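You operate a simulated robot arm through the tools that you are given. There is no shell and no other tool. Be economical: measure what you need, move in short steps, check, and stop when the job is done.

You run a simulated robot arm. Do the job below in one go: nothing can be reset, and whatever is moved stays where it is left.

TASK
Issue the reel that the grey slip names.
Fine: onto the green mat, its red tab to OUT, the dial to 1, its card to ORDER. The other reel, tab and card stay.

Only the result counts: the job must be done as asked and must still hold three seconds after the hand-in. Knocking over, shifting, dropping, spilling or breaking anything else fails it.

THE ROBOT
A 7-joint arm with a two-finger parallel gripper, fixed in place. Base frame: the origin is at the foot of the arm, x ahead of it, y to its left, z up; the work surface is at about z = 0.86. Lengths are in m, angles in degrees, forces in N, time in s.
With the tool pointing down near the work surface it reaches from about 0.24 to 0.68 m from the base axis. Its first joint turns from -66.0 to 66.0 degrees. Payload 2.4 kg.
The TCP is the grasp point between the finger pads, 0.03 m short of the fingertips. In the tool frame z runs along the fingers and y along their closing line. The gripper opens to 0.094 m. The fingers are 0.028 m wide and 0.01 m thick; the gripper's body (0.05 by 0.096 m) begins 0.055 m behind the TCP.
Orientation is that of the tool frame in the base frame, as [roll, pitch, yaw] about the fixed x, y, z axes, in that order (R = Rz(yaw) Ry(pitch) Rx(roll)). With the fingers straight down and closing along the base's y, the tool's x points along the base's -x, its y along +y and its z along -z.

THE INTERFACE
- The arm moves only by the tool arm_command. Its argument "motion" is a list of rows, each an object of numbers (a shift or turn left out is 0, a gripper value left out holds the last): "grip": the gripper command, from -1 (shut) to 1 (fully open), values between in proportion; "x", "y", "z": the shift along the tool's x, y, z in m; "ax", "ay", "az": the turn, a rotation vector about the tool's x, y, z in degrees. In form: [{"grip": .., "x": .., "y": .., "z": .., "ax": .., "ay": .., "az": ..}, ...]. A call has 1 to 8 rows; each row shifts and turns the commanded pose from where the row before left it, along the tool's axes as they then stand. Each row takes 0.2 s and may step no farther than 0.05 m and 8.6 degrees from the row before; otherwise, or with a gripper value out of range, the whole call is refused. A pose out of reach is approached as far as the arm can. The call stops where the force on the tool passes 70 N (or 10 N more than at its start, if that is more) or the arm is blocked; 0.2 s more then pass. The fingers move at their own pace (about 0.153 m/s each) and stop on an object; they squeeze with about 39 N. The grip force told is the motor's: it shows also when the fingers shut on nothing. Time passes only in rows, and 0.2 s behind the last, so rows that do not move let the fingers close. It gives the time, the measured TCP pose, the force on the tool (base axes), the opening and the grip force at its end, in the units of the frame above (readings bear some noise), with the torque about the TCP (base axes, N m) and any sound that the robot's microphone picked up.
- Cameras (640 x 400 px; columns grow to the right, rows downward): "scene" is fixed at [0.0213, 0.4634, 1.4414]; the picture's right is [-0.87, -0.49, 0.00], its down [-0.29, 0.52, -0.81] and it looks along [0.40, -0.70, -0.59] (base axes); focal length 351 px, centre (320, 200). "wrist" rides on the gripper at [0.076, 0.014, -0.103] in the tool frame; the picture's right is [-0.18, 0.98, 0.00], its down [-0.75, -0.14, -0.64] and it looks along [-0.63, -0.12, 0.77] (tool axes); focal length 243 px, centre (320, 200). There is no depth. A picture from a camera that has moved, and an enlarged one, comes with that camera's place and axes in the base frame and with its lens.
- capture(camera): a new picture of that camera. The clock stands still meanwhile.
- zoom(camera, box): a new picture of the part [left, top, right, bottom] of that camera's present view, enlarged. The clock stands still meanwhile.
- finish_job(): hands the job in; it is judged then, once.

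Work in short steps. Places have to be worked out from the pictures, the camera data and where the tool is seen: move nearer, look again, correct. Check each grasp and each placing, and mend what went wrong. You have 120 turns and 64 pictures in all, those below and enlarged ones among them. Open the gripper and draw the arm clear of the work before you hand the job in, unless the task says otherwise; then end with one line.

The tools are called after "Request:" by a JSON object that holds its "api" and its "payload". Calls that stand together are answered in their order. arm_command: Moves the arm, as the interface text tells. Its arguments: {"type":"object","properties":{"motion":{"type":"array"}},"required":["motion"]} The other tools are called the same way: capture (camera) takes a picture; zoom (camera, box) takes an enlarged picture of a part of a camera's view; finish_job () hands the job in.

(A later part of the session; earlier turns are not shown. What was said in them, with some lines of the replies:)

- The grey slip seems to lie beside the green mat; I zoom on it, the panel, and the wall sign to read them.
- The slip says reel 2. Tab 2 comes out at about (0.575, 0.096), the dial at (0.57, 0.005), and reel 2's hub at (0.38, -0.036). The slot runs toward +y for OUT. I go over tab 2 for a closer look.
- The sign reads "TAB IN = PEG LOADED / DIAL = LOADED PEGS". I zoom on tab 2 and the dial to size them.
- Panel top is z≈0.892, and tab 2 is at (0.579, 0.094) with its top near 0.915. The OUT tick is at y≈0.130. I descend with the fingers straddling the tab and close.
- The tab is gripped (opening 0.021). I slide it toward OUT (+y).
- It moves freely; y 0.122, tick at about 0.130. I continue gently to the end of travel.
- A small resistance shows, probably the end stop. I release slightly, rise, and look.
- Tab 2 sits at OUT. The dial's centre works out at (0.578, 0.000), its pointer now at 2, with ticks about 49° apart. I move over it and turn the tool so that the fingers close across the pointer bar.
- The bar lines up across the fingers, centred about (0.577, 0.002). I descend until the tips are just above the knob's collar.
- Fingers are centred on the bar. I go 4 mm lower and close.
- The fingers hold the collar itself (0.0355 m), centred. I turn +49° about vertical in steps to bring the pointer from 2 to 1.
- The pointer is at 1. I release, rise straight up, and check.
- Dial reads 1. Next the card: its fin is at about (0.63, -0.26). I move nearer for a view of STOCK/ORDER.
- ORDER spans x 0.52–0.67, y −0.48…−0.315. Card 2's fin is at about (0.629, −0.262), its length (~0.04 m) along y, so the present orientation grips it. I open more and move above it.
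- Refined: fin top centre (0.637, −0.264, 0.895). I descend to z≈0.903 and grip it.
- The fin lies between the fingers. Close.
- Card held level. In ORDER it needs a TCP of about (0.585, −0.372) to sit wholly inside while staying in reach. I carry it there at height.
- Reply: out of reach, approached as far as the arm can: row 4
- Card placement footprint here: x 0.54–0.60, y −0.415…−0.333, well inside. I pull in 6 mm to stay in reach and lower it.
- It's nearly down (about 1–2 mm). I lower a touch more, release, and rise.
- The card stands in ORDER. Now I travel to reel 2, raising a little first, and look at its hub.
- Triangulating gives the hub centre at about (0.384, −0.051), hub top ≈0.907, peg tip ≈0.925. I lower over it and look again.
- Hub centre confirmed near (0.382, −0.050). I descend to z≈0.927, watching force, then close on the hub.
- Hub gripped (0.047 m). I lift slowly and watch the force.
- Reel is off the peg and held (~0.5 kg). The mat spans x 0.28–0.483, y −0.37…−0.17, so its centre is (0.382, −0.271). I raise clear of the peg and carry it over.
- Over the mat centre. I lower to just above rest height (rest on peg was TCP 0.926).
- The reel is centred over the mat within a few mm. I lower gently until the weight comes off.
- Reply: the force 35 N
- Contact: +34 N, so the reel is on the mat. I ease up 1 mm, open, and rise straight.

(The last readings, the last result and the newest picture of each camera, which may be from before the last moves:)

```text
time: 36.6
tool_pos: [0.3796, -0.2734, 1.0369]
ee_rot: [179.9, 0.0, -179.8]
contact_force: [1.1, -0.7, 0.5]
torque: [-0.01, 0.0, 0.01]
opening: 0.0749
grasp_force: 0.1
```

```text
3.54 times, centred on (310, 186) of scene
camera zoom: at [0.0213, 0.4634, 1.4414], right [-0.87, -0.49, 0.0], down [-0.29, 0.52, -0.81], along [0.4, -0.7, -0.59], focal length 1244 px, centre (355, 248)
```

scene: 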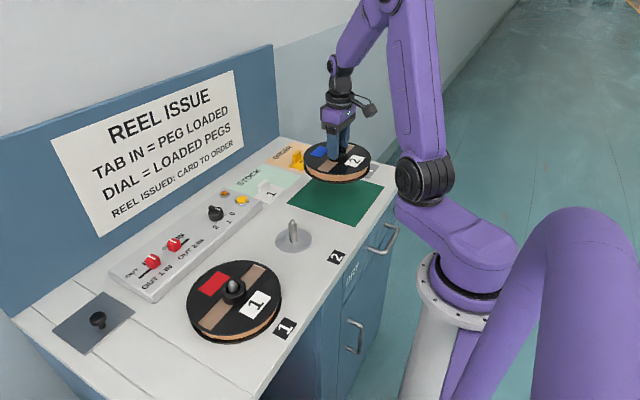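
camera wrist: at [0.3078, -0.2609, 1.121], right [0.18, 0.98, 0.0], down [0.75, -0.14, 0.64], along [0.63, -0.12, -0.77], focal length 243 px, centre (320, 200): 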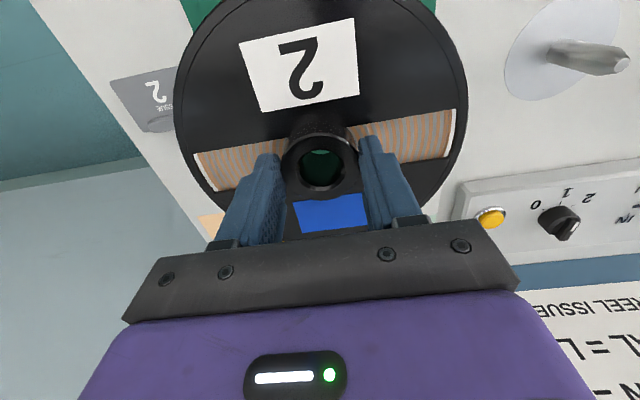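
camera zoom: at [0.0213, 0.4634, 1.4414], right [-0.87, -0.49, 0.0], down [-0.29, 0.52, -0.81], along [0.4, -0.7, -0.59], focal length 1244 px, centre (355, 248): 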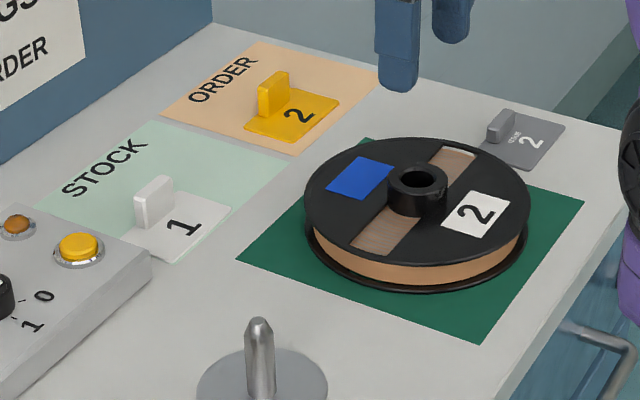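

The reel lies flat on the mat. I draw the arm up and do a final check of everything.

Request:
{"api": "arm_command", "payload": {"motion": [{"z": -0.045}, {"z": -0.045}, {"z": -0.04}, {}]}}

Request:
{"api": "zoom", "payload": {"camera": "scene", "box": [100, 180, 260, 280]}}

Request:
{"api": "capture", "payload": {"camera": "scene"}}

Request:
{"api": "capture", "payload": {"camera": "wrist"}}

```text
time: 37.6
tool_pos: [0.3802, -0.2722, 1.1659]
ee_rot: [180.0, 0.0, -179.8]
contact_force: [0.2, -0.4, -0.4]
torque: [-0.01, -0.02, -0.02]
opening: 0.0752
grasp_force: 0.1
```

```text
4.00 times, centred on (180, 230) of scene
camera zoom: at [0.0213, 0.4634, 1.4414], right [-0.87, -0.49, 0.0], down [-0.29, 0.52, -0.81], along [0.4, -0.7, -0.59], focal length 1405 px, centre (880, 80)
```

zoom: 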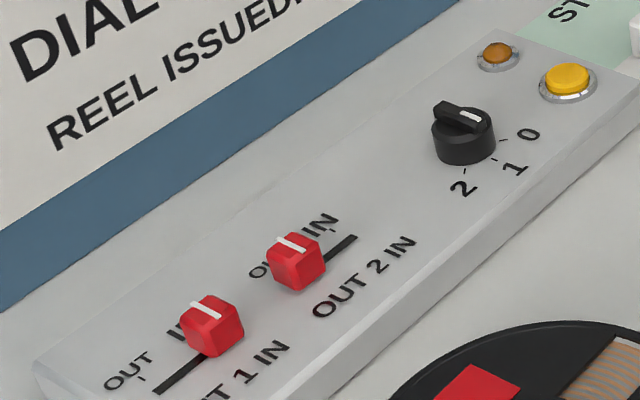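

```text
18 pictures are left
```

scene: 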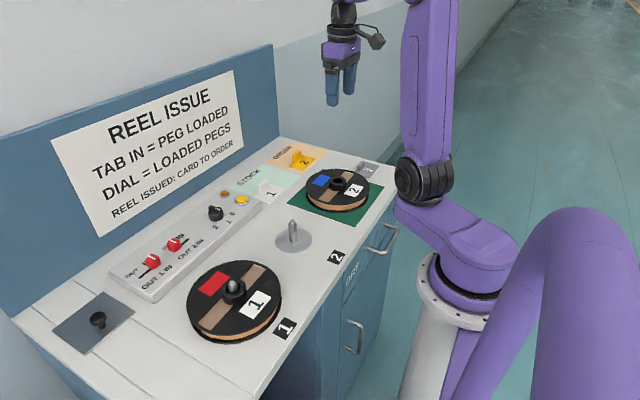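

```text
17 pictures are left
camera wrist: at [0.3051, -0.2604, 1.268], right [0.18, 0.98, 0.0], down [0.75, -0.14, 0.64], along [0.63, -0.12, -0.77], focal length 243 px, centre (320, 200)
```

wrist: 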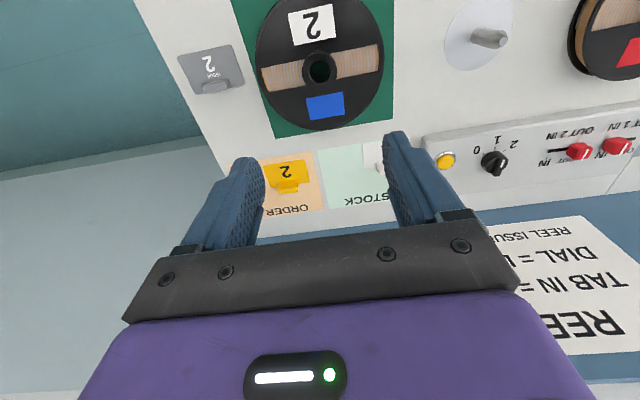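

Everything checks out: tab 2 is at its OUT tick, the dial is on 1, card 2 is in ORDER and reel 2 is on the mat. Reel 1, tab 1 and card 1 haven't moved, and the arm is clear, so I hand in.

Request:
{"api": "finish_job", "payload": {}}

```text
The job is handed in.
```

Reel 2, the one the slip names, is on the green mat, with its tab at OUT, the dial at 1 and its card in ORDER; reel 1, its tab and its card were not touched.
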